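You operate a simulated robot arm through the tools that you are given. There is no shell and no other tool.

The job below is to be done with a simulated robot arm. You get a single attempt, and the scene is never put back.

Task
Seat the green boot in the boot rest and wax its toe cap.
Fine: dauber back, lid on the tin. Set down upright: dauber. A coat counts when it lies all over at full strength: go over it till it gets no stronger.

Only the result counts: the job must be done as asked and must still hold three seconds after the hand-in. Knocking over, shifting, dropping, spilling or breaking anything else fails it. Lids that push on must go on centred and level and be pressed home; caps that screw on are set level and turned clockwise until they are tight.

Robot
A 6-joint arm with a two-finger parallel gripper, fixed in place. Base frame: the origin is on the floor under the middle of its stand, x ahead of it, y to its left, z up; the work surface is at about z = 0.8. Readings come in m, degrees, newtons and seconds.
It reaches about 1.313 m from its shoulder. Its first joint turns from -166.0 to 166.0 degrees. Payload 3.43 kg.
Tool frame: the origin (TCP) lies between the finger pads and is the grasp point; the fingertips stand 0.034 m ahead of it; z points along the fingers, y is the line along which they close. Largest opening 0.128 m; finger width 0.024, thickness 0.012; the body of the gripper, 0.048 by 0.13 m, starts 0.096 m behind the TCP.
Orientation is that of the tool frame in the base frame, as a unit quaternion [w, x, y, z]. With the fingers straight down and closing along the base's y, the tool's x points along the base's -x, its y along +y and its z along -z.

Tools
- The arm moves only by the tool servo_tool. Its argument "moves" is a list of rows, each a list of 7 numbers: the turn, a rotation vector about the base's x, y, z in degrees, then the shift along the base's x, y, z in m, then the opening, from 0 (shut) to 1 (fully open). In form: [[rx, ry, rz, dx, dy, dz, grip], ...]. A call has 1 to 20 rows; each row is the pose to reach, as a shift and turn from the pose commanded when the call began. Rows are played at 5 a second. More than 0.05 m and 8.6 degrees between two rows, or a gripper value outside its range, and nothing of the call is played. Where a pose cannot be reached the arm comes as near as it can. A force on the tool above 40 N (or 10 N above the force at the start of the call, whichever is more), or a blocked arm, ends the call early, and 0.2 s more pass. The fingers move at their own pace (about 0.153 m/s each) and stop on an object; they squeeze with about 37 N. The grip force told is the motor's: it shows also when the fingers shut on nothing. Time passes only in rows, and 0.2 s behind the last, so rows that repeat a pose let the fingers close. It gives the time, the measured TCP pose, the force on the tool (base axes), the opening and the grip force at its end, in the units of the frame above (readings bear some noise), with the torque about the TCP (base axes, N m) and any sound that the robot's microphone picked up, and new pictures: "views" is both (left out), scene, wrist or none.
- Cameras (640 x 400 px; columns grow to the right, rows downward): "scene" is fixed at [0.2286, 0.6648, 1.4168]; the picture's right is [-0.68, -0.73, 0.00], its down [-0.44, 0.41, -0.80] and it looks along [0.58, -0.55, -0.60] (base axes); focal length 321 px, centre (320, 200). "wrist" rides on the gripper at [0.076, -0.011, -0.16] in the tool frame; the picture's right is [0.15, 0.99, 0.00], its down [-0.88, 0.13, -0.46] and it looks along [-0.45, 0.07, 0.89] (tool axes); focal length 234 px, centre (320, 200). There is no depth. A picture from a camera that has moved, and an enlarged one, comes with that camera's place and axes in the base frame and with its lens. The place of the scene camera against the robot may be out by one fixed shift of up to 0.025 m in any direction.
- enlarge(camera, box): a new picture of the part [left, top, right, bottom] of that camera's present view, enlarged. It takes no simulated time.
- finish_job(): hands the job in; it is judged then, once.

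Places have to be worked out from the pictures, the camera data and where the tool is seen. Open the gripper and draw the arm clear of the work before you hand the job in, unless the task says otherwise.

The tools are called after "Call:" by a JSON object that holds its "name" and its "arguments". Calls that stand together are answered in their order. servo_tool: Moves the arm, as the interface text tells. Its arguments: {"type":"object","properties":{"moves":{"type":"array"},"views":{"type":"string","enum":["both","scene","wrist","none"]}},"required":["moves"]} The other tools are called the same way: enlarge (camera, box) takes an enlarged picture of a part of a camera's view; finish_job () hands the job in.

At the start:

```text
time_s: 0.0
tcp_pos: [0.6532, -0.1162, 1.0747]
tcp_rot: [0.001, -0.001, 1.0, -0.001]
ft_force: [0.5, 0.4, -0.3]
moment: [-0.01, -0.02, 0.04]
opening: 0.128
grip_force: 0.0
```

scene: 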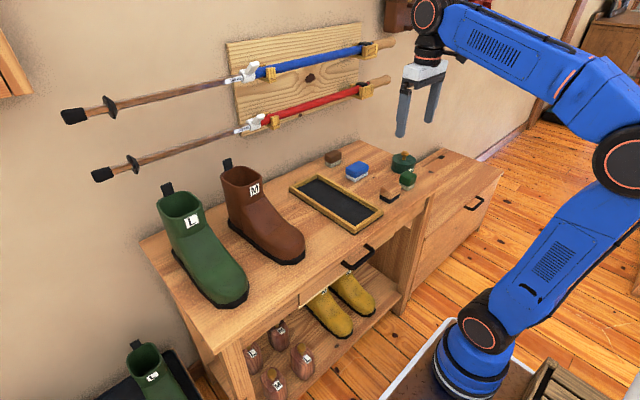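
wrist: 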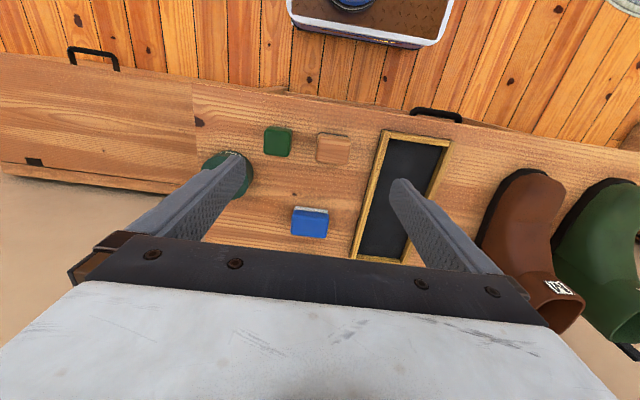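

The pictures show two boots, a tray (boot rest?), several blocks/brushes and a green round item near the fingers. I'll enlarge the views to identify each item before moving.

Call:
{"name": "enlarge", "arguments": {"camera": "scene", "box": [280, 130, 440, 230]}}

Call:
{"name": "enlarge", "arguments": {"camera": "scene", "box": [130, 150, 370, 300]}}

Call:
{"name": "enlarge", "arguments": {"camera": "wrist", "box": [180, 100, 480, 288]}}

Call:
{"name": "enlarge", "arguments": {"camera": "scene", "box": [60, 260, 400, 400]}}

```text
4.00 times, centred on (360, 180) of scene
camera zoom: at [0.2286, 0.6648, 1.4168], right [-0.68, -0.73, 0.0], down [-0.44, 0.41, -0.8], along [0.58, -0.55, -0.6], focal length 1286 px, centre (160, 280)
```

zoom: 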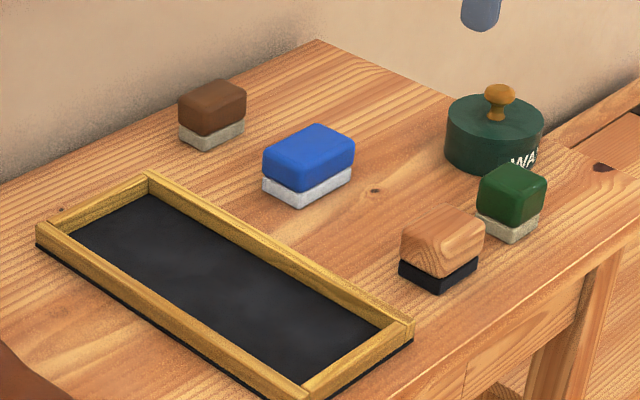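

```text
2.67 times, centred on (250, 225) of scene
camera zoom: at [0.2286, 0.6648, 1.4168], right [-0.68, -0.73, 0.0], down [-0.44, 0.41, -0.8], along [0.58, -0.55, -0.6], focal length 857 px, centre (507, 133)
```

zoom: 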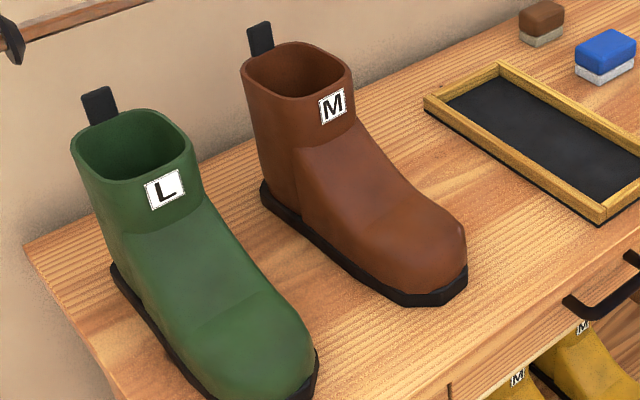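

```text
2.13 times, centred on (330, 194) of wrist
camera zoom: at [0.5767, -0.1278, 1.2346], right [-0.15, 0.99, 0.0], down [0.88, 0.13, 0.46], along [0.45, 0.07, -0.89], focal length 498 px, centre (299, 213)
```

zoom: 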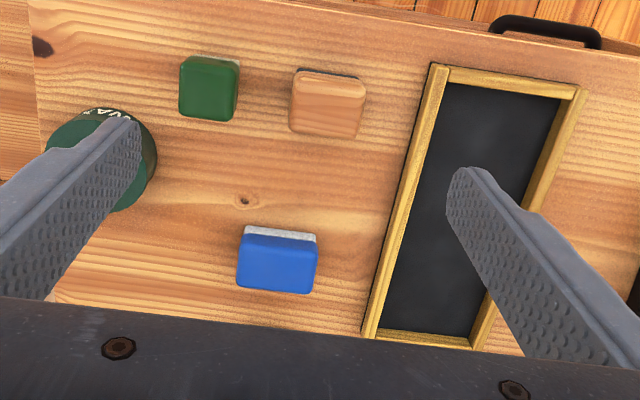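

```text
1.88 times, centred on (230, 330) of scene
camera zoom: at [0.2286, 0.6648, 1.4168], right [-0.68, -0.73, 0.0], down [-0.44, 0.41, -0.8], along [0.58, -0.55, -0.6], focal length 605 px, centre (489, -45)
```

zoom: 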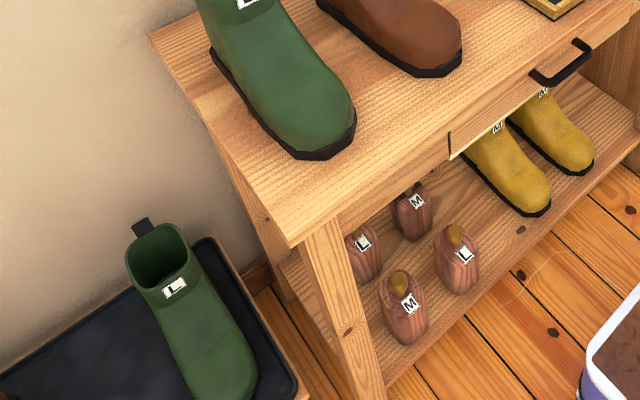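

The tray with the dark floor looks like the boot rest, at about x 0.64–0.92, y 0–0.12. I'll zoom in on the tin label and the blocks to tell which one is the dauber.

Call:
{"name": "enlarge", "arguments": {"camera": "scene", "box": [370, 140, 434, 180]}}

Call:
{"name": "enlarge", "arguments": {"camera": "scene", "box": [370, 165, 434, 205]}}

Call:
{"name": "enlarge", "arguments": {"camera": "scene", "box": [315, 142, 379, 182]}}

Call:
{"name": "enlarge", "arguments": {"camera": "wrist", "box": [260, 110, 372, 180]}}

```text
10.00 times, centred on (402, 160) of scene
camera zoom: at [0.2286, 0.6648, 1.4168], right [-0.68, -0.73, 0.0], down [-0.44, 0.41, -0.8], along [0.58, -0.55, -0.6], focal length 3214 px, centre (-500, 600)
```

zoom: 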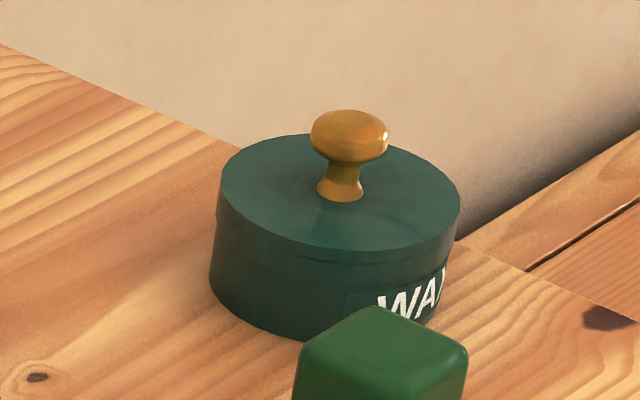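

```text
10.00 times, centred on (402, 185) of scene
camera zoom: at [0.2286, 0.6648, 1.4168], right [-0.68, -0.73, 0.0], down [-0.44, 0.41, -0.8], along [0.58, -0.55, -0.6], focal length 3214 px, centre (-500, 350)
```

zoom: 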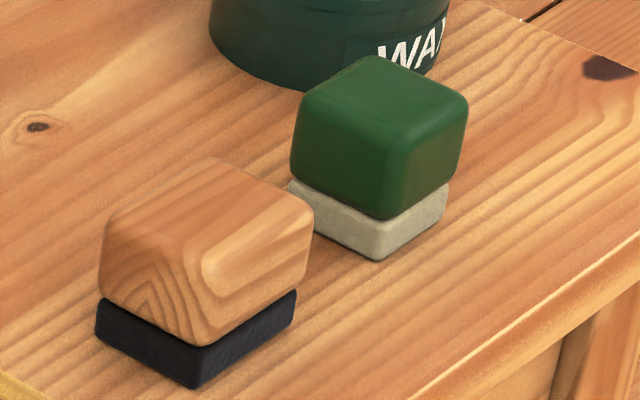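

```text
10.00 times, centred on (347, 162) of scene
camera zoom: at [0.2286, 0.6648, 1.4168], right [-0.68, -0.73, 0.0], down [-0.44, 0.41, -0.8], along [0.58, -0.55, -0.6], focal length 3214 px, centre (50, 580)
```

zoom: 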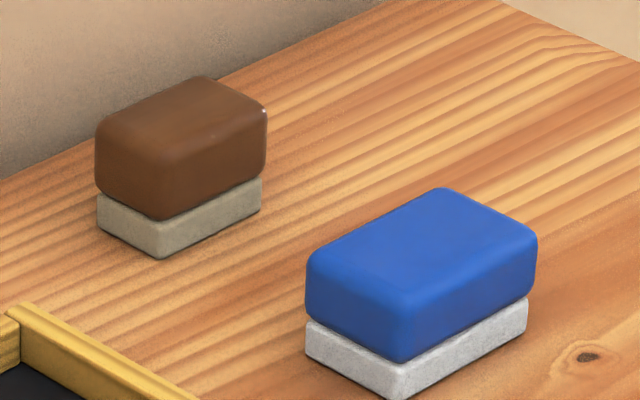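

```text
5.71 times, centred on (316, 145) of wrist
camera zoom: at [0.5767, -0.1278, 1.2346], right [-0.15, 0.99, 0.0], down [0.88, 0.13, 0.46], along [0.45, 0.07, -0.89], focal length 1338 px, centre (343, 514)
```

zoom: 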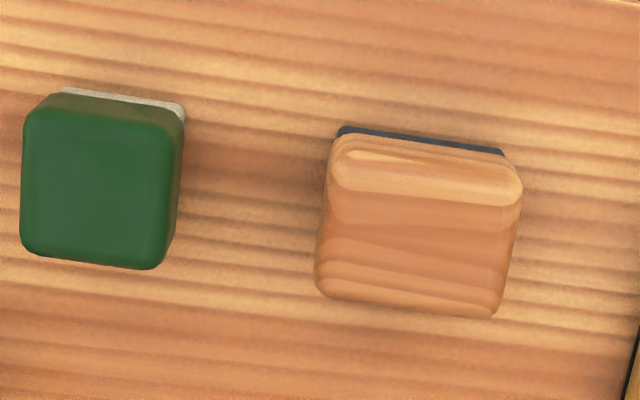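

The green block with a cream pad sits next to the green WAX tin, and a matching brown one sits further off. I'll raise the arm and swing it over the boots for a wrist view of them and the rest.

Call:
{"name": "servo_tool", "arguments": {"moves": [[0, 0, 0, 0, 0, 0.04, 1], [0, 0, 0, 0, 0.02, 0.08, 1], [0, 0, 0, -0.01, 0.06, 0.11, 1], [0, 0, 0, -0.02, 0.1, 0.13, 1], [0, 0, 0, -0.03, 0.145, 0.13, 1], [0, 0, 0, -0.04, 0.19, 0.13, 1], [0, 0, 0, -0.05, 0.235, 0.13, 1], [0, 0, 0, -0.06, 0.28, 0.13, 1], [0, 0, 0, -0.07, 0.325, 0.13, 1], [0, 0, 0, -0.08, 0.37, 0.13, 1], [0, 0, 0, -0.09, 0.41, 0.13, 1], [0, 0, 0, -0.09, 0.41, 0.13, 1]], "views": "both"}}

```text
refused: row 3 steps farther than a row can; nothing moved
```

One step was slightly too long, so I'm re-sending the same raise-and-swing with smaller steps.

Call:
{"name": "servo_tool", "arguments": {"moves": [[0, 0, 0, 0, 0, 0.04, 1], [0, 0, 0, 0, 0.01, 0.08, 1], [0, 0, 0, -0.01, 0.04, 0.11, 1], [0, 0, 0, -0.02, 0.08, 0.13, 1], [0, 0, 0, -0.03, 0.125, 0.13, 1], [0, 0, 0, -0.04, 0.17, 0.13, 1], [0, 0, 0, -0.05, 0.215, 0.13, 1], [0, 0, 0, -0.06, 0.26, 0.13, 1], [0, 0, 0, -0.07, 0.305, 0.13, 1], [0, 0, 0, -0.08, 0.35, 0.13, 1], [0, 0, 0, -0.09, 0.39, 0.13, 1], [0, 0, 0, -0.09, 0.41, 0.13, 1], [0, 0, 0, -0.09, 0.41, 0.13, 1]], "views": "both"}}

```text
time_s: 2.8
tcp_pos: [0.5581, 0.2932, 1.1732]
tcp_rot: [0.003, 0.0, 1.0, 0.003]
ft_force: [0.2, -0.6, -0.7]
moment: [0.04, 0.0, -0.02]
opening: 0.1282
grip_force: 0.1
out of reach, approached as far as the arm can: row 3, 4, 5, 6, 7, 8, 9, 10, 11, 12, 13
camera wrist: at [0.4815, 0.2804, 1.3321], right [-0.15, 0.99, 0.0], down [0.88, 0.13, 0.46], along [0.46, 0.07, -0.89], focal length 234 px, centre (320, 200)
```

scene: 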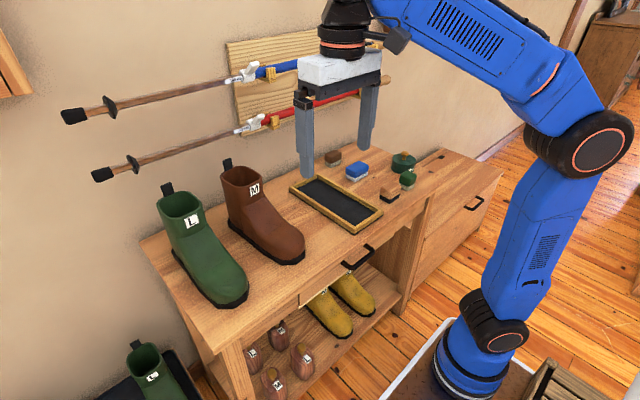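
wrist: 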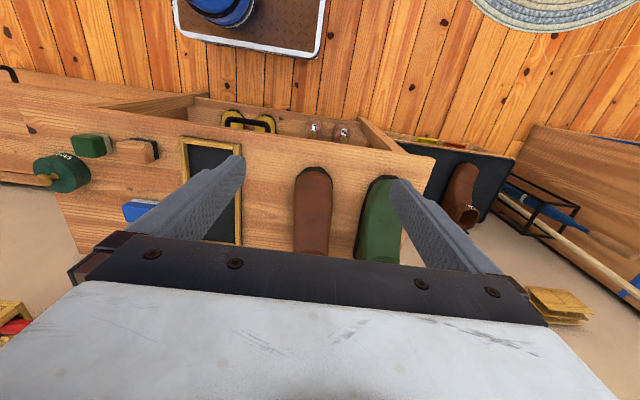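

The wrist view shows the two boots and something further off on a dark mat. I'll enlarge to compare the boots carefully.

Call:
{"name": "enlarge", "arguments": {"camera": "wrist", "box": [260, 140, 420, 265]}}

Call:
{"name": "enlarge", "arguments": {"camera": "wrist", "box": [400, 130, 640, 280]}}

Call:
{"name": "enlarge", "arguments": {"camera": "wrist", "box": [0, 110, 260, 270]}}

Call:
{"name": "enlarge", "arguments": {"camera": "scene", "box": [90, 320, 230, 400]}}

```text
3.20 times, centred on (340, 202) of wrist
camera zoom: at [0.4815, 0.2804, 1.3321], right [-0.15, 0.99, 0.0], down [0.88, 0.13, 0.46], along [0.46, 0.07, -0.89], focal length 749 px, centre (256, 192)
```

zoom: 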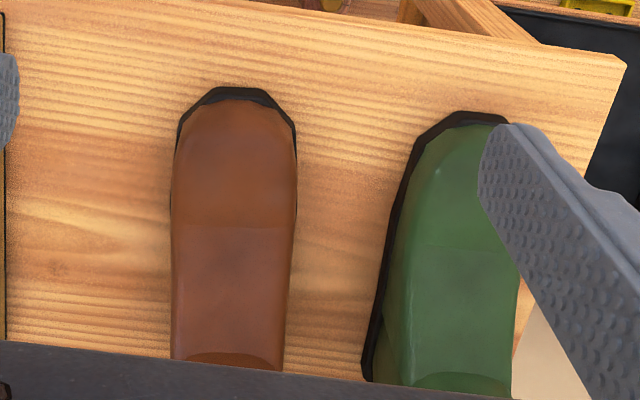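

```text
2.67 times, centred on (520, 205) of wrist
camera zoom: at [0.4815, 0.2804, 1.3321], right [-0.15, 0.99, 0.0], down [0.88, 0.13, 0.46], along [0.46, 0.07, -0.89], focal length 624 px, centre (-213, 187)
```

zoom: 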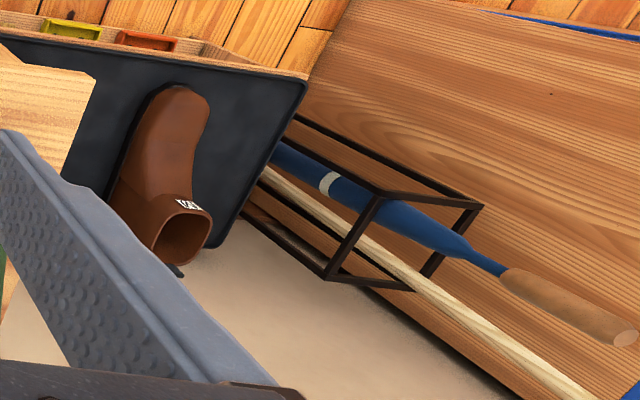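

```text
2.46 times, centred on (130, 190) of wrist
camera zoom: at [0.4815, 0.2804, 1.3321], right [-0.15, 0.99, 0.0], down [0.88, 0.13, 0.46], along [0.46, 0.07, -0.89], focal length 576 px, centre (788, 225)
```

zoom: 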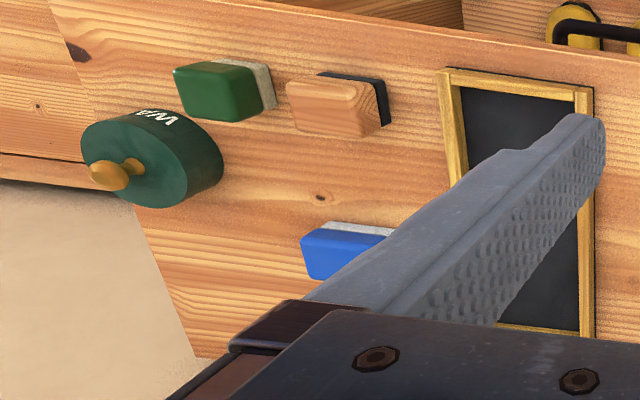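

```text
4.57 times, centred on (160, 360) of scene
camera zoom: at [0.2286, 0.6648, 1.4168], right [-0.68, -0.73, 0.0], down [-0.44, 0.41, -0.8], along [0.58, -0.55, -0.6], focal length 1469 px, centre (1051, -531)
```

zoom: 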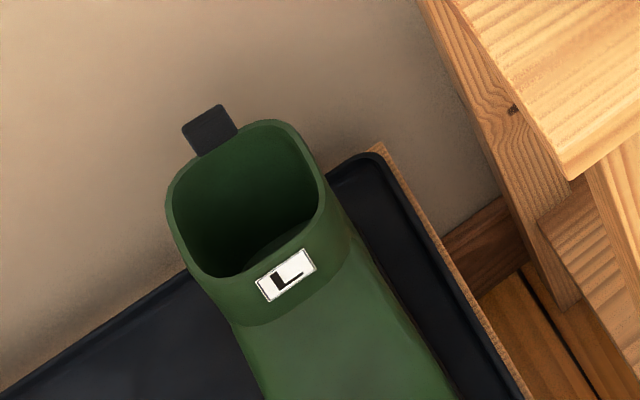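

Both table boots point toward the robot, with the green one at about y≈0.48. I'll zoom in on the fingertips to work out the scene camera's fixed shift, and look closer at the green boot.

Call:
{"name": "enlarge", "arguments": {"camera": "scene", "box": [280, 60, 400, 190]}}

Call:
{"name": "enlarge", "arguments": {"camera": "scene", "box": [140, 170, 260, 245]}}

Call:
{"name": "enlarge", "arguments": {"camera": "scene", "box": [140, 235, 260, 310]}}

```text
3.08 times, centred on (340, 125) of scene
camera zoom: at [0.2286, 0.6648, 1.4168], right [-0.68, -0.73, 0.0], down [-0.44, 0.41, -0.8], along [0.58, -0.55, -0.6], focal length 989 px, centre (258, 431)
```

zoom: 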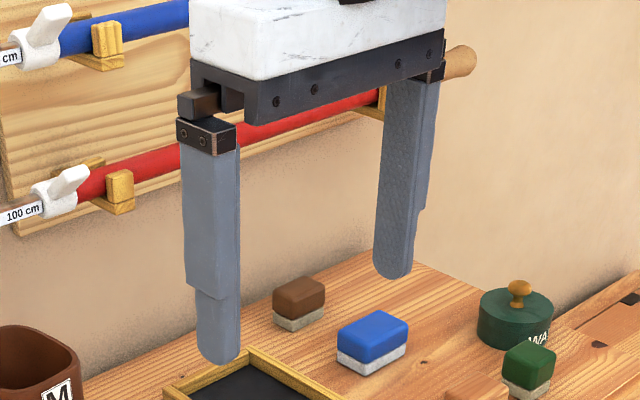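

```text
5.33 times, centred on (200, 208) of scene
camera zoom: at [0.2286, 0.6648, 1.4168], right [-0.68, -0.73, 0.0], down [-0.44, 0.41, -0.8], along [0.58, -0.55, -0.6], focal length 1714 px, centre (960, 160)
```

zoom: 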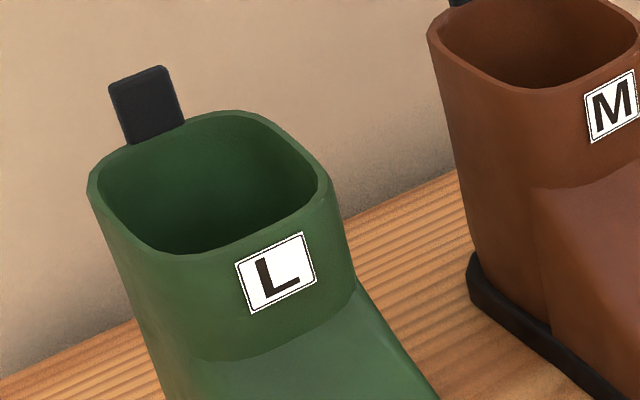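

```text
5.33 times, centred on (200, 272) of scene
camera zoom: at [0.2286, 0.6648, 1.4168], right [-0.68, -0.73, 0.0], down [-0.44, 0.41, -0.8], along [0.58, -0.55, -0.6], focal length 1714 px, centre (960, -187)
```

zoom: 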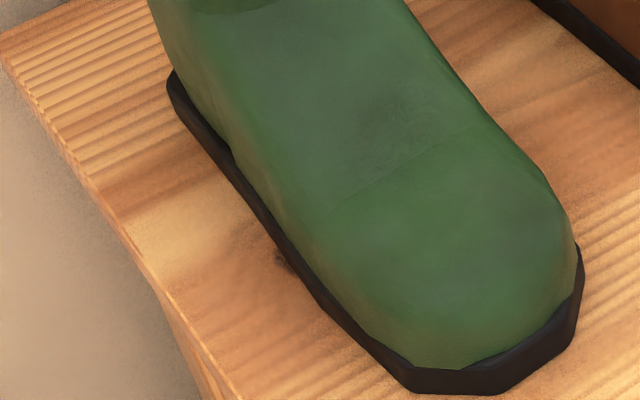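

Fingertip projections give a scene-camera correction of about (-0.007, -0.017, +0.009). That puts the green boot shaft at about (0.86, 0.48) with its top near z≈0.98. I'll move above and in front of the green boot for a closer wrist view.

Call:
{"name": "servo_tool", "arguments": {"moves": [[0, 0, 0, 0, 0.04, -0.02, 1], [0, 0, 0, 0, 0.08, -0.04, 1], [0, 0, 0, 0, 0.12, -0.05, 1], [0, 0, 0, 0, 0.16, -0.06, 1], [0, 0, 0, 0, 0.16, -0.06, 1]], "views": "both"}}

```text
time_s: 4.0
tcp_pos: [0.5606, 0.4518, 1.1101]
tcp_rot: [0.002, 0.0, 1.0, 0.0]
ft_force: [-0.1, 0.1, -0.4]
moment: [-0.01, 0.01, 0.02]
opening: 0.1282
grip_force: 0.1
camera wrist: at [0.485, 0.4414, 1.2696], right [-0.15, 0.99, 0.0], down [0.88, 0.13, 0.46], along [0.45, 0.07, -0.89], focal length 234 px, centre (320, 200)
```

scene: 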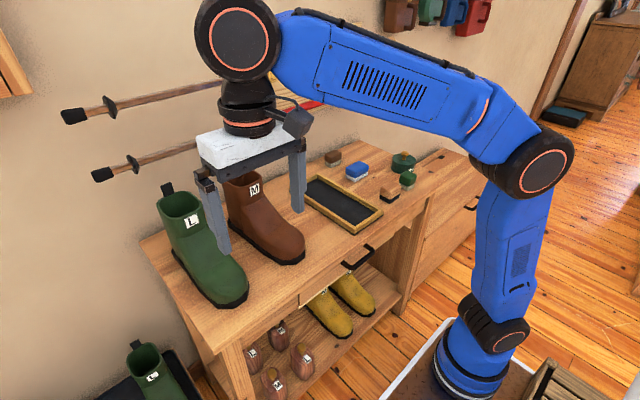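
wrist: 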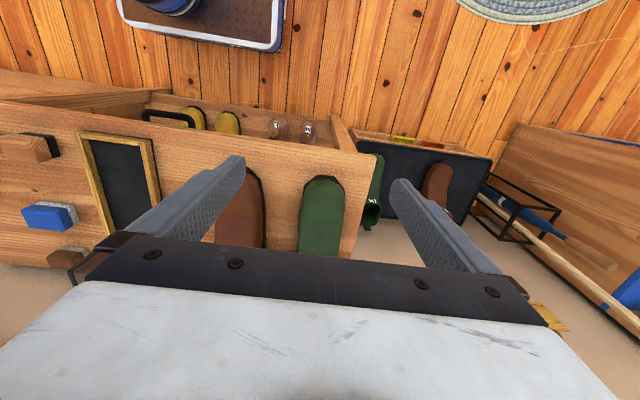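

The arm reached (0.561, 0.452, 1.110). I'll zoom in on the green boot from here to pin down its outline and heading.

Call:
{"name": "enlarge", "arguments": {"camera": "wrist", "box": [230, 160, 370, 265]}}

Call:
{"name": "enlarge", "arguments": {"camera": "wrist", "box": [0, 110, 260, 280]}}

```text
3.81 times, centred on (300, 212) of wrist
camera zoom: at [0.485, 0.4414, 1.2696], right [-0.15, 0.99, 0.0], down [0.88, 0.13, 0.46], along [0.45, 0.07, -0.89], focal length 892 px, centre (396, 152)
```

zoom: 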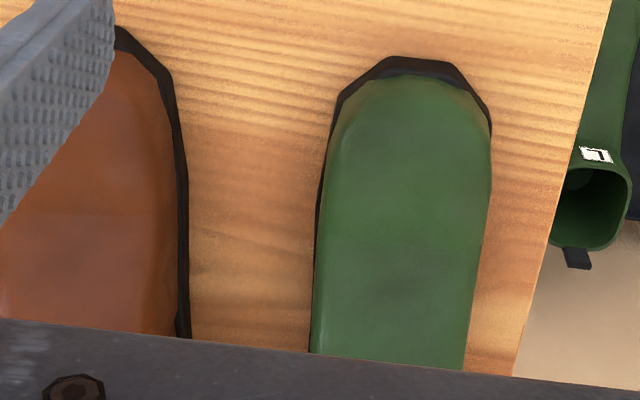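

```text
2.35 times, centred on (130, 195) of wrist
camera zoom: at [0.485, 0.4414, 1.2696], right [-0.15, 0.99, 0.0], down [0.88, 0.13, 0.46], along [0.45, 0.07, -0.89], focal length 551 px, centre (767, 212)
```

zoom: 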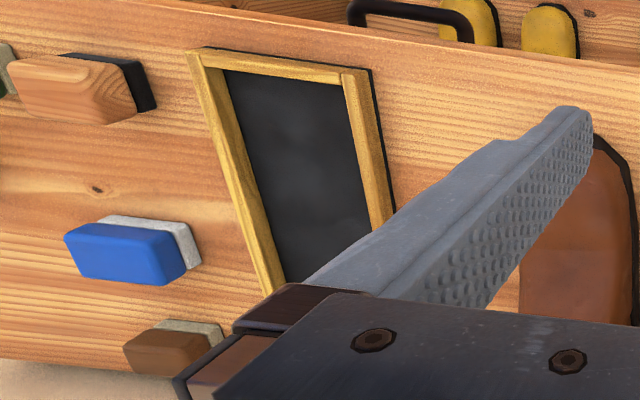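

The toe tip is near (0.657, 0.480) and the sole is about 0.09 wide. I'll zoom the scene camera on the tray and the heel to check the fit.

Call:
{"name": "enlarge", "arguments": {"camera": "scene", "box": [284, 165, 388, 238]}}

Call:
{"name": "enlarge", "arguments": {"camera": "scene", "box": [140, 225, 260, 310]}}

```text
5.48 times, centred on (336, 202) of scene
camera zoom: at [0.2286, 0.6648, 1.4168], right [-0.68, -0.73, 0.0], down [-0.44, 0.41, -0.8], along [0.58, -0.55, -0.6], focal length 1761 px, centre (232, 192)
```

zoom: 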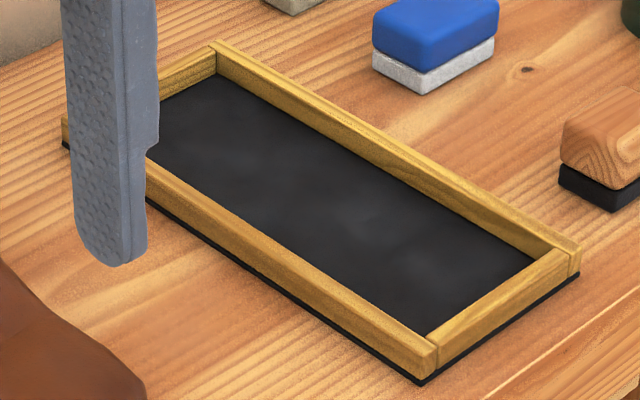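

```text
4.71 times, centred on (200, 268) of scene
camera zoom: at [0.2286, 0.6648, 1.4168], right [-0.68, -0.73, 0.0], down [-0.44, 0.41, -0.8], along [0.58, -0.55, -0.6], focal length 1512 px, centre (885, -118)
```

zoom: 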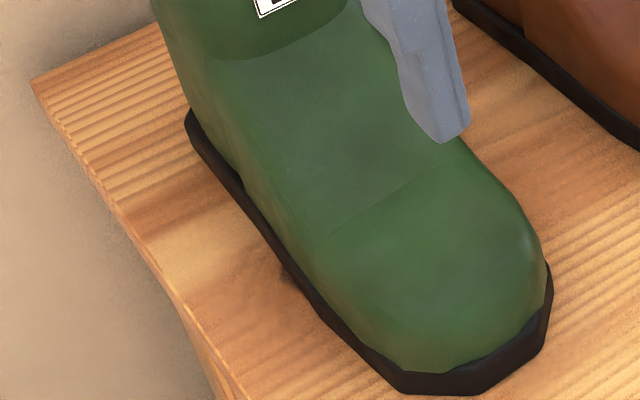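

Measurements agree that the rest is centred at about (0.783, 0.058), with an inner floor of roughly 0.27 × 0.10. The boot sole is about 0.265 × 0.09. I'll move above the shaft with the fingers straddling it, going stepwise while watching reach and the wall rods.

Call:
{"name": "servo_tool", "arguments": {"moves": [[0, 0, 0, 0.045, 0.01, -0.01, 1], [0, 0, 0, 0.09, 0.02, -0.02, 1], [0, 0, 0, 0.135, 0.028, -0.03, 1], [0, 0, 0, 0.18, 0.03, -0.04, 1], [0, 0, 0, 0.22, 0.03, -0.05, 1], [0, 0, 0, 0.24, 0.03, -0.06, 1], [0, 0, 0, 0.24, 0.03, -0.06, 1]], "views": "both"}}

```text
time_s: 5.6
tcp_pos: [0.8012, 0.4827, 1.0507]
tcp_rot: [0.001, 0.0, 1.0, 0.0]
ft_force: [-0.9, 1.5, 0.1]
moment: [-0.01, 0.06, -0.03]
opening: 0.1282
grip_force: 0.0
camera wrist: at [0.7258, 0.4699, 1.2104], right [-0.15, 0.99, 0.0], down [0.88, 0.13, 0.46], along [0.45, 0.07, -0.89], focal length 234 px, centre (320, 200)
```

scene: 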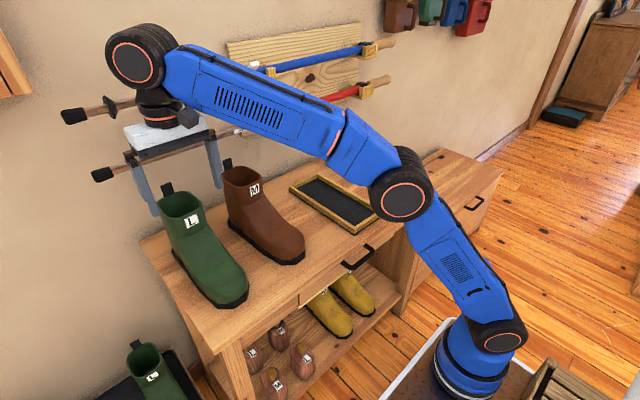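
wrist: 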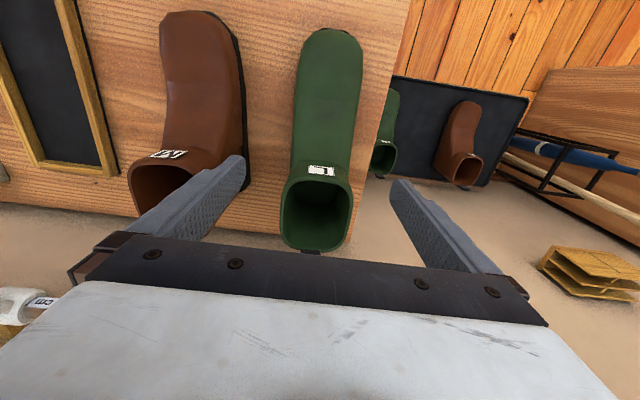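

The shaft opening spans about x 0.82–0.91, y 0.447–0.524, so the fingers straddle it well. I'll descend to z≈0.93 at x≈0.84 and then close on it.

Call:
{"name": "servo_tool", "arguments": {"moves": [[0, 0, 0, 0.02, 0.002, -0.02, 1], [0, 0, 0, 0.037, 0.002, -0.045, 1], [0, 0, 0, 0.037, 0.002, -0.07, 1], [0, 0, 0, 0.037, 0.002, -0.095, 1], [0, 0, 0, 0.037, 0.002, -0.12, 1], [0, 0, 0, 0.037, 0.002, -0.12, 1]], "views": "both"}}

```text
time_s: 7.0
tcp_pos: [0.8382, 0.4829, 0.93]
tcp_rot: [0.001, 0.0, 1.0, 0.001]
ft_force: [-0.7, -0.2, -0.3]
moment: [0.03, -0.01, -0.02]
opening: 0.128
grip_force: 0.1
camera wrist: at [0.7633, 0.4715, 1.0903], right [-0.15, 0.99, 0.0], down [0.88, 0.13, 0.46], along [0.45, 0.07, -0.89], focal length 234 px, centre (320, 200)
```

scene: 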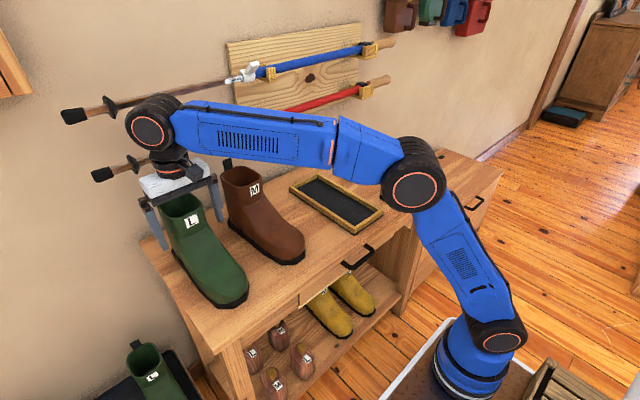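
wrist: 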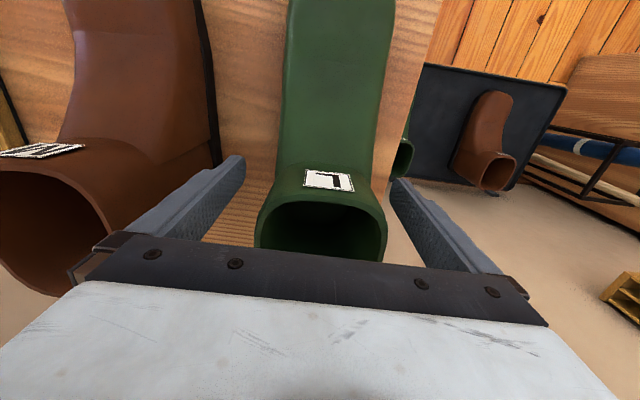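

The fingers are on either side of the shaft with no contact forces. I'll close the gripper on it here.

Call:
{"name": "servo_tool", "arguments": {"moves": [[0, 0, 0, 0, 0, 0, 0.6], [0, 0, 0, 0, 0, 0, 0.3], [0, 0, 0, 0, 0, 0, 0], [0, 0, 0, 0, 0, 0, 0], [0, 0, 0, 0, 0, 0, 0], [0, 0, 0, 0, 0, 0, 0]], "views": "both"}}

```text
time_s: 8.4
tcp_pos: [0.8392, 0.4827, 0.9309]
tcp_rot: [0.001, 0.0, 1.0, 0.0]
ft_force: [0.3, 1.7, 1.6]
moment: [0.01, -0.03, -0.03]
opening: 0.0858
grip_force: 37.2
camera wrist: at [0.7633, 0.4717, 1.0905], right [-0.15, 0.99, 0.0], down [0.88, 0.13, 0.46], along [0.45, 0.07, -0.89], focal length 234 px, centre (320, 200)
```

scene: 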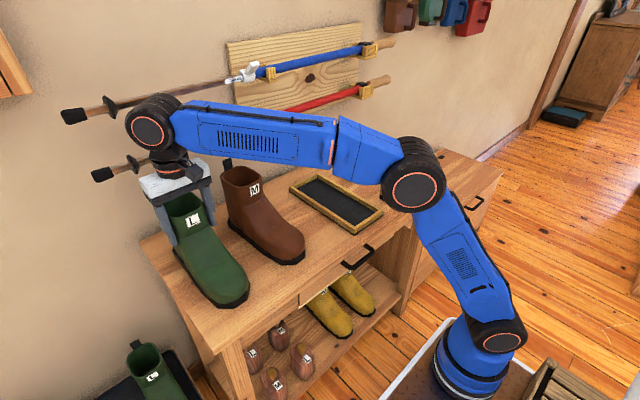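
wrist: 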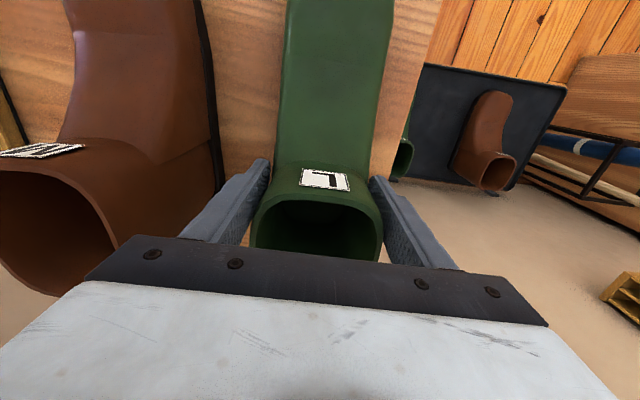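

The shaft is held at 0.086 m width and 37 N. I'll lift slowly by 4 cm and check for weight, slipping or pitching.

Call:
{"name": "servo_tool", "arguments": {"moves": [[0, 0, 0, 0, 0, 0.005, 0], [0, 0, 0, 0, 0, 0.012, 0], [0, 0, 0, 0, 0, 0.02, 0], [0, 0, 0, 0, 0, 0.03, 0], [0, 0, 0, 0, 0, 0.04, 0], [0, 0, 0, 0, 0, 0.04, 0]], "views": "both"}}

```text
time_s: 9.8
tcp_pos: [0.8376, 0.4841, 0.9702]
tcp_rot: [0.001, 0.0, 1.0, -0.001]
ft_force: [0.2, -0.3, -4.5]
moment: [0.02, -0.18, -0.01]
opening: 0.086
grip_force: 37.1
camera wrist: at [0.7628, 0.4729, 1.1302], right [-0.15, 0.99, 0.0], down [0.88, 0.13, 0.46], along [0.45, 0.07, -0.89], focal length 234 px, centre (320, 200)
```

scene: 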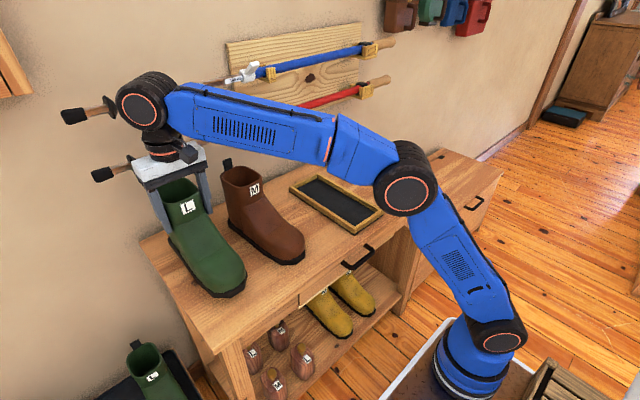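
wrist: 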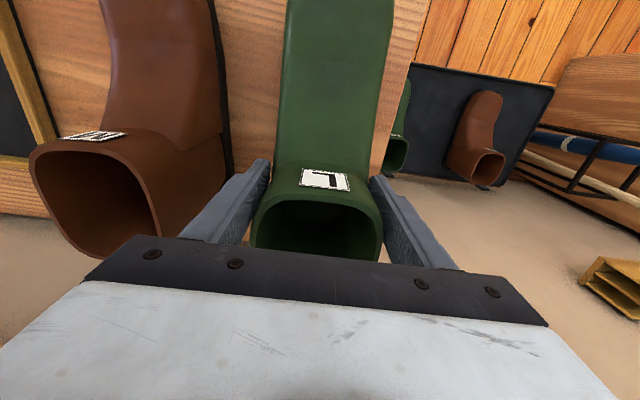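

The boot came up level, weighing about 4.5 N with no slip. I'll draw it back toward the robot, clear of the brown boot's toe, and then look.

Call:
{"name": "servo_tool", "arguments": {"moves": [[0, 0, 0, 0, 0, 0.015, 0], [0, 0, 0, -0.03, 0, 0.02, 0], [0, 0, 0, -0.07, 0, 0.02, 0], [0, 0, 0, -0.11, 0, 0.02, 0], [0, 0, 0, -0.15, 0, 0.02, 0], [0, 0, 0, -0.19, 0, 0.02, 0], [0, 0, 0, -0.23, 0, 0.02, 0], [0, 0, 0, -0.27, 0, 0.02, 0], [0, 0, 0, -0.3, 0, 0.02, 0], [0, 0, 0, -0.31, 0, 0.02, 0], [0, 0, 0, -0.31, 0, 0.02, 0]], "views": "both"}}

```text
time_s: 12.2
tcp_pos: [0.5258, 0.483, 0.9916]
tcp_rot: [0.001, 0.0, 1.0, 0.001]
ft_force: [-0.1, -1.2, -5.9]
moment: [-0.01, -0.18, 0.03]
opening: 0.086
grip_force: 36.9
camera wrist: at [0.4518, 0.4717, 1.1517], right [-0.15, 0.99, 0.0], down [0.88, 0.13, 0.46], along [0.45, 0.07, -0.89], focal length 234 px, centre (320, 200)
```

scene: 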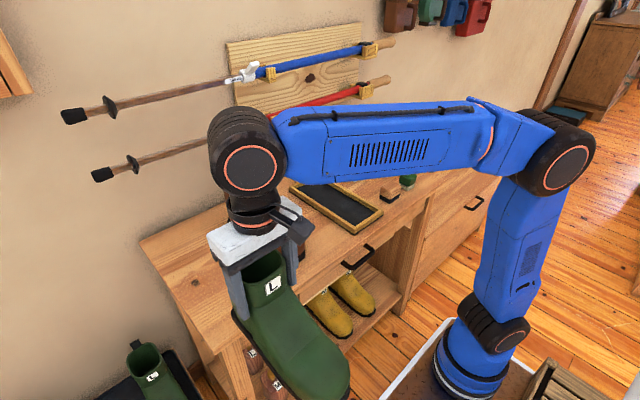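
wrist: 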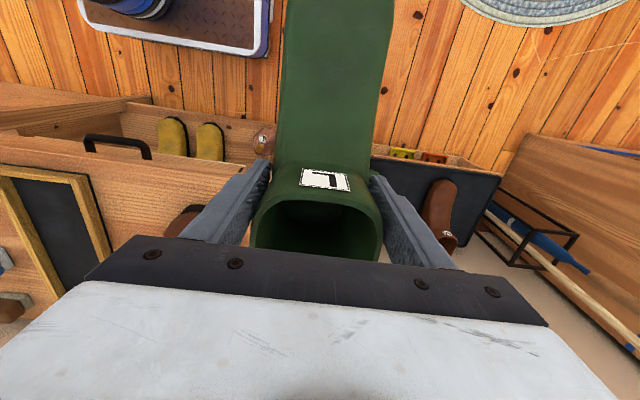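

The toe now sits at x≈0.35, so I should keep it away from the robot's own column while going around the brown boot. I'll slide to y≈0.20 with x nudged forward, keeping about 3 cm from the brown toe.

Call:
{"name": "servo_tool", "arguments": {"moves": [[0, 0, 0, 0.005, -0.03, 0, 0], [0, 0, 0, 0.01, -0.07, 0, 0], [0, 0, 0, 0.015, -0.11, 0, 0], [0, 0, 0, 0.018, -0.15, 0, 0], [0, 0, 0, 0.018, -0.19, 0, 0], [0, 0, 0, 0.018, -0.23, 0, 0], [0, 0, 0, 0.018, -0.265, 0, 0], [0, 0, 0, 0.018, -0.283, 0, 0], [0, 0, 0, 0.018, -0.283, 0, 0]], "views": "both"}}

```text
time_s: 14.2
tcp_pos: [0.5461, 0.2021, 0.9905]
tcp_rot: [0.001, 0.0, 1.0, 0.0]
ft_force: [-0.3, 0.6, -5.3]
moment: [-0.01, -0.16, -0.01]
opening: 0.0861
grip_force: 36.9
camera wrist: at [0.4707, 0.1907, 1.1503], right [-0.15, 0.99, 0.0], down [0.88, 0.13, 0.46], along [0.45, 0.07, -0.89], focal length 234 px, centre (320, 200)
```

scene: 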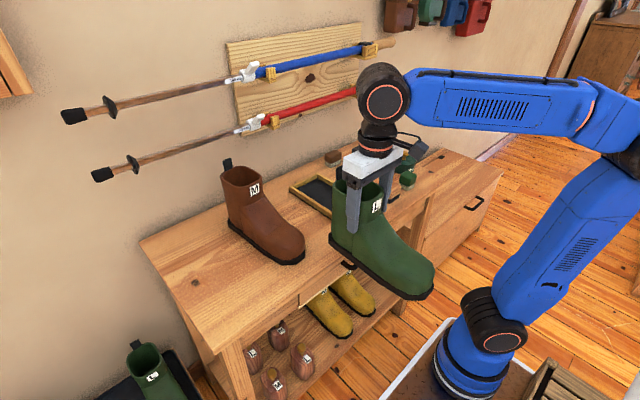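
wrist: 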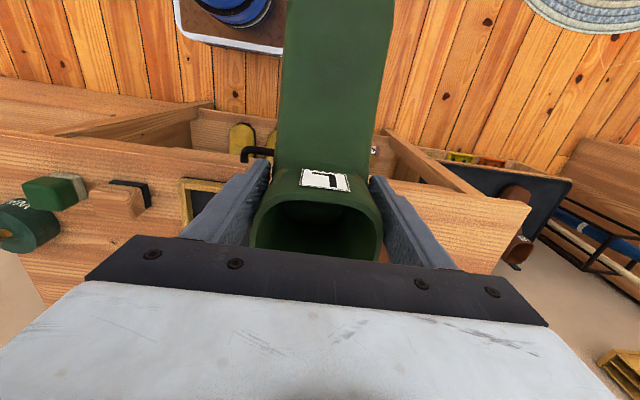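

The boot is well clear of the brown one, and the whole sole side is visible now. I'll zoom in to measure its length against the TCP.

Call:
{"name": "enlarge", "arguments": {"camera": "scene", "box": [318, 160, 446, 308]}}

Call:
{"name": "enlarge", "arguments": {"camera": "scene", "box": [320, 215, 384, 255]}}

Call:
{"name": "enlarge", "arguments": {"camera": "scene", "box": [376, 260, 440, 300]}}

```text
2.70 times, centred on (382, 234) of scene
camera zoom: at [0.2286, 0.6648, 1.4168], right [-0.68, -0.73, 0.0], down [-0.44, 0.41, -0.8], along [0.58, -0.55, -0.6], focal length 869 px, centre (152, 108)
```

zoom: 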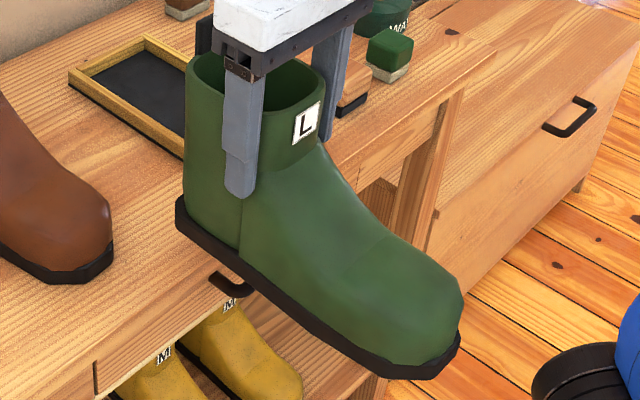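

```text
10.00 times, centred on (352, 235) of scene
camera zoom: at [0.2286, 0.6648, 1.4168], right [-0.68, -0.73, 0.0], down [-0.44, 0.41, -0.8], along [0.58, -0.55, -0.6], focal length 3214 px, centre (0, -150)
```

zoom: 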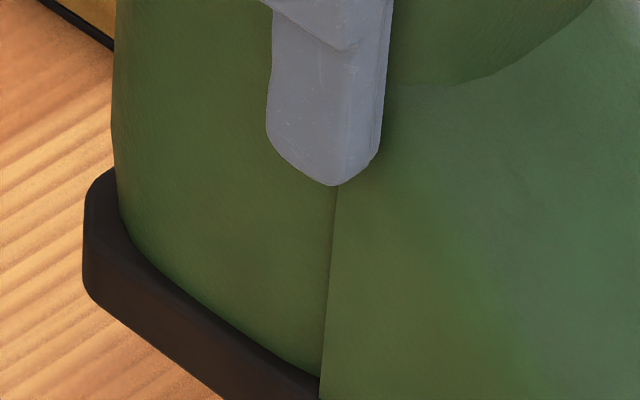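

```text
10.00 times, centred on (408, 280) of scene
camera zoom: at [0.2286, 0.6648, 1.4168], right [-0.68, -0.73, 0.0], down [-0.44, 0.41, -0.8], along [0.58, -0.55, -0.6], focal length 3214 px, centre (-560, -600)
```

zoom: 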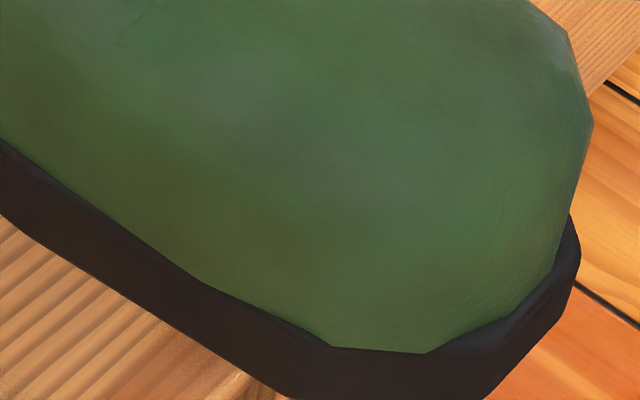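

By the scene view, the sole runs from about 17.5–18 cm ahead of the TCP to 8 cm behind it, so the seated TCP should be near (0.832, 0.059). I'll carry the boot over the rest at its present height.

Call:
{"name": "servo_tool", "arguments": {"moves": [[0, 0, 0, 0.02, -0.035, 0, 0], [0, 0, 0, 0.05, -0.07, 0, 0], [0, 0, 0, 0.09, -0.1, 0, 0], [0, 0, 0, 0.13, -0.12, 0, 0], [0, 0, 0, 0.17, -0.135, 0, 0], [0, 0, 0, 0.21, -0.143, 0, 0], [0, 0, 0, 0.25, -0.143, 0, 0], [0, 0, 0, 0.275, -0.143, 0, 0], [0, 0, 0, 0.286, -0.143, 0, 0], [0, 0, 0, 0.286, -0.143, 0, 0]], "views": "both"}}

```text
time_s: 16.4
tcp_pos: [0.8312, 0.0585, 0.9906]
tcp_rot: [0.001, 0.0, 1.0, 0.0]
ft_force: [-0.8, 0.0, -5.8]
moment: [0.01, -0.16, 0.03]
opening: 0.0858
grip_force: 37.4
camera wrist: at [0.7561, 0.0472, 1.1513], right [-0.15, 0.99, 0.0], down [0.88, 0.13, 0.46], along [0.45, 0.07, -0.89], focal length 234 px, centre (320, 200)
```

scene: 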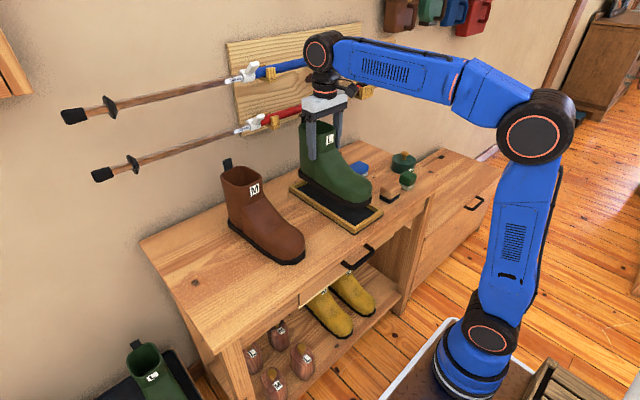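
wrist: 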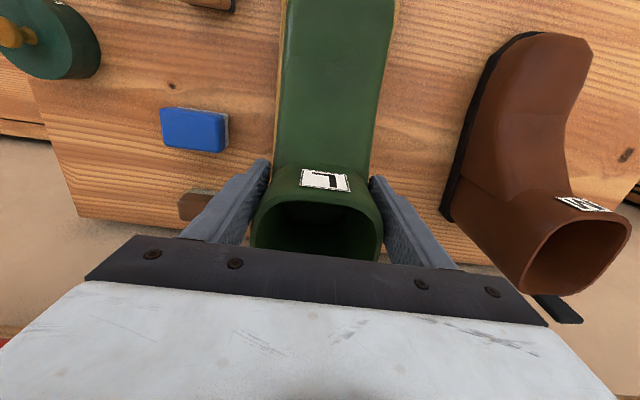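

The boot hovers right over the rest. I'll zoom both views to check alignment before lowering.

Call:
{"name": "enlarge", "arguments": {"camera": "scene", "box": [276, 155, 396, 240]}}

Call:
{"name": "enlarge", "arguments": {"camera": "wrist", "box": [230, 0, 430, 125]}}

```text
4.71 times, centred on (336, 198) of scene
camera zoom: at [0.2286, 0.6648, 1.4168], right [-0.68, -0.73, 0.0], down [-0.44, 0.41, -0.8], along [0.58, -0.55, -0.6], focal length 1512 px, centre (245, 212)
```

zoom: 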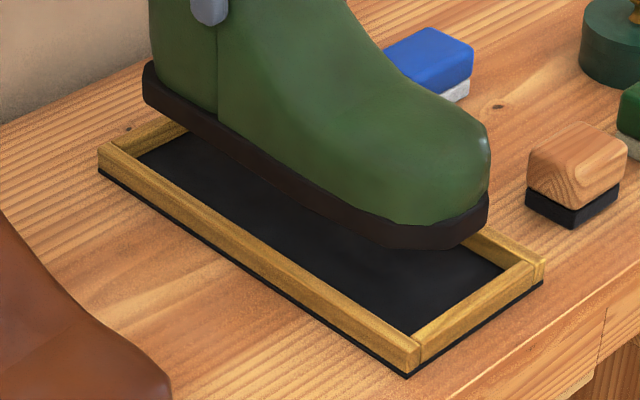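

```text
3.20 times, centred on (330, 62) of wrist
camera zoom: at [0.7561, 0.0472, 1.1513], right [-0.15, 0.99, 0.0], down [0.88, 0.13, 0.46], along [0.45, 0.07, -0.89], focal length 749 px, centre (288, 640)
```

zoom: 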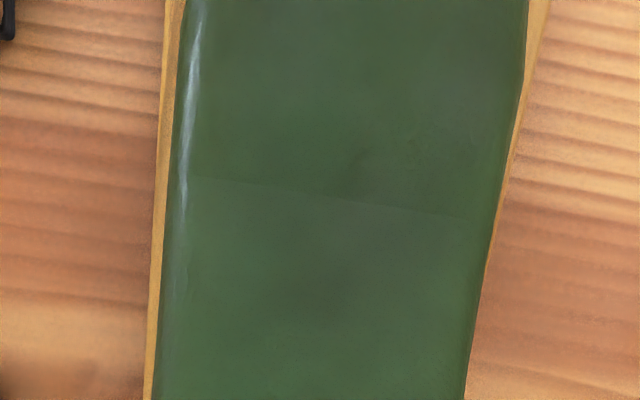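

The boot is nearly centred, and I read it as about 4 mm too far in +x and 4 mm too far in -y. I'll correct that while lowering to just above the rim, then compare again.

Call:
{"name": "servo_tool", "arguments": {"moves": [[0, 0, 0, -0.002, 0.002, -0.005, 0], [0, 0, 0, -0.004, 0.004, -0.012, 0], [0, 0, 0, -0.004, 0.004, -0.02, 0], [0, 0, 0, -0.004, 0.004, -0.027, 0], [0, 0, 0, -0.004, 0.004, -0.027, 0]], "views": "both"}}

Call:
{"name": "enlarge", "arguments": {"camera": "scene", "box": [276, 155, 396, 240]}}

Call:
{"name": "enlarge", "arguments": {"camera": "scene", "box": [340, 195, 390, 235]}}

Call:
{"name": "enlarge", "arguments": {"camera": "scene", "box": [284, 165, 334, 205]}}

```text
time_s: 17.6
tcp_pos: [0.8282, 0.0622, 0.9628]
tcp_rot: [0.0, 0.0, 1.0, 0.0]
ft_force: [0.8, 0.4, -5.1]
moment: [-0.03, -0.14, 0.0]
opening: 0.0859
grip_force: 37.0
camera wrist: at [0.7525, 0.0506, 1.1233], right [-0.15, 0.99, 0.0], down [0.88, 0.13, 0.46], along [0.45, 0.07, -0.89], focal length 234 px, centre (320, 200)
```

scene: 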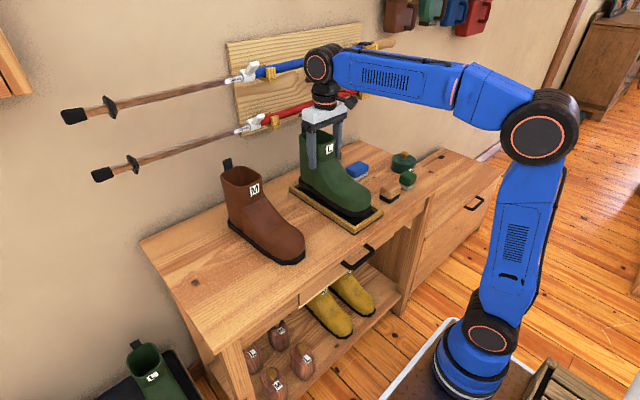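
wrist: 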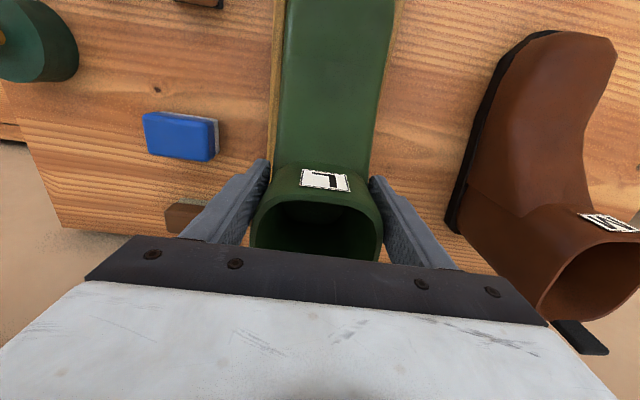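

```text
4.71 times, centred on (336, 198) of scene
camera zoom: at [0.2286, 0.6648, 1.4168], right [-0.68, -0.73, 0.0], down [-0.44, 0.41, -0.8], along [0.58, -0.55, -0.6], focal length 1512 px, centre (245, 212)
```

zoom: 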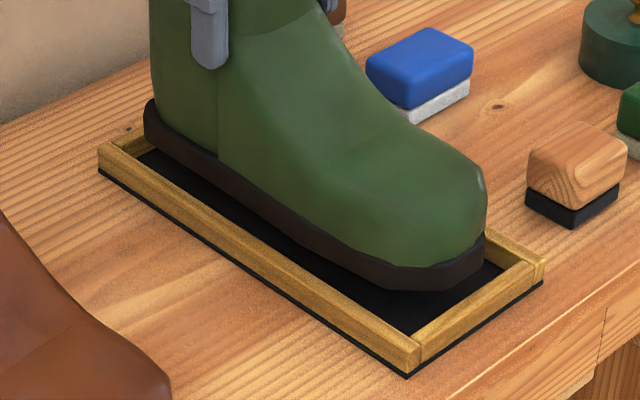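

```text
10.00 times, centred on (365, 215) of scene
camera zoom: at [0.2286, 0.6648, 1.4168], right [-0.68, -0.73, 0.0], down [-0.44, 0.41, -0.8], along [0.58, -0.55, -0.6], focal length 3214 px, centre (-130, 50)
```

zoom: 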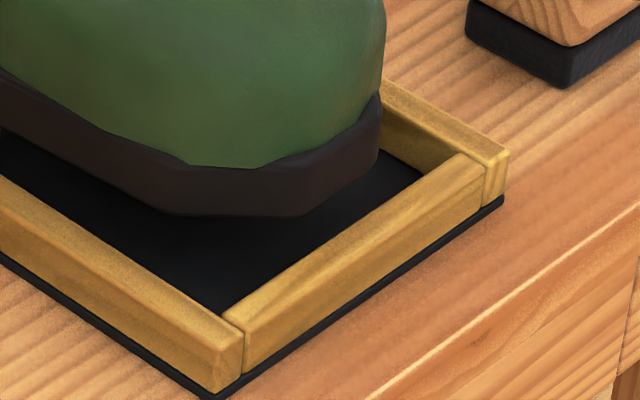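

```text
10.00 times, centred on (309, 185) of scene
camera zoom: at [0.2286, 0.6648, 1.4168], right [-0.68, -0.73, 0.0], down [-0.44, 0.41, -0.8], along [0.58, -0.55, -0.6], focal length 3214 px, centre (430, 350)
```

zoom: 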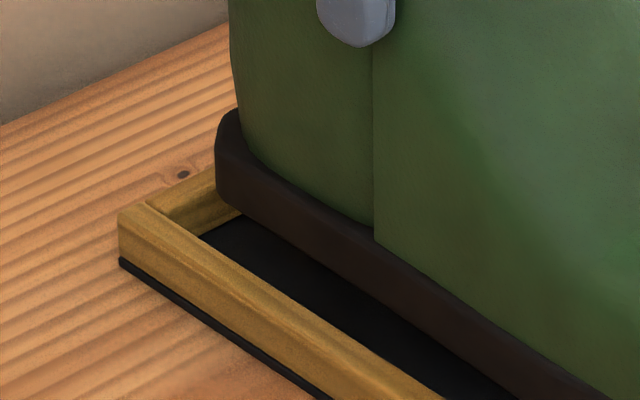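

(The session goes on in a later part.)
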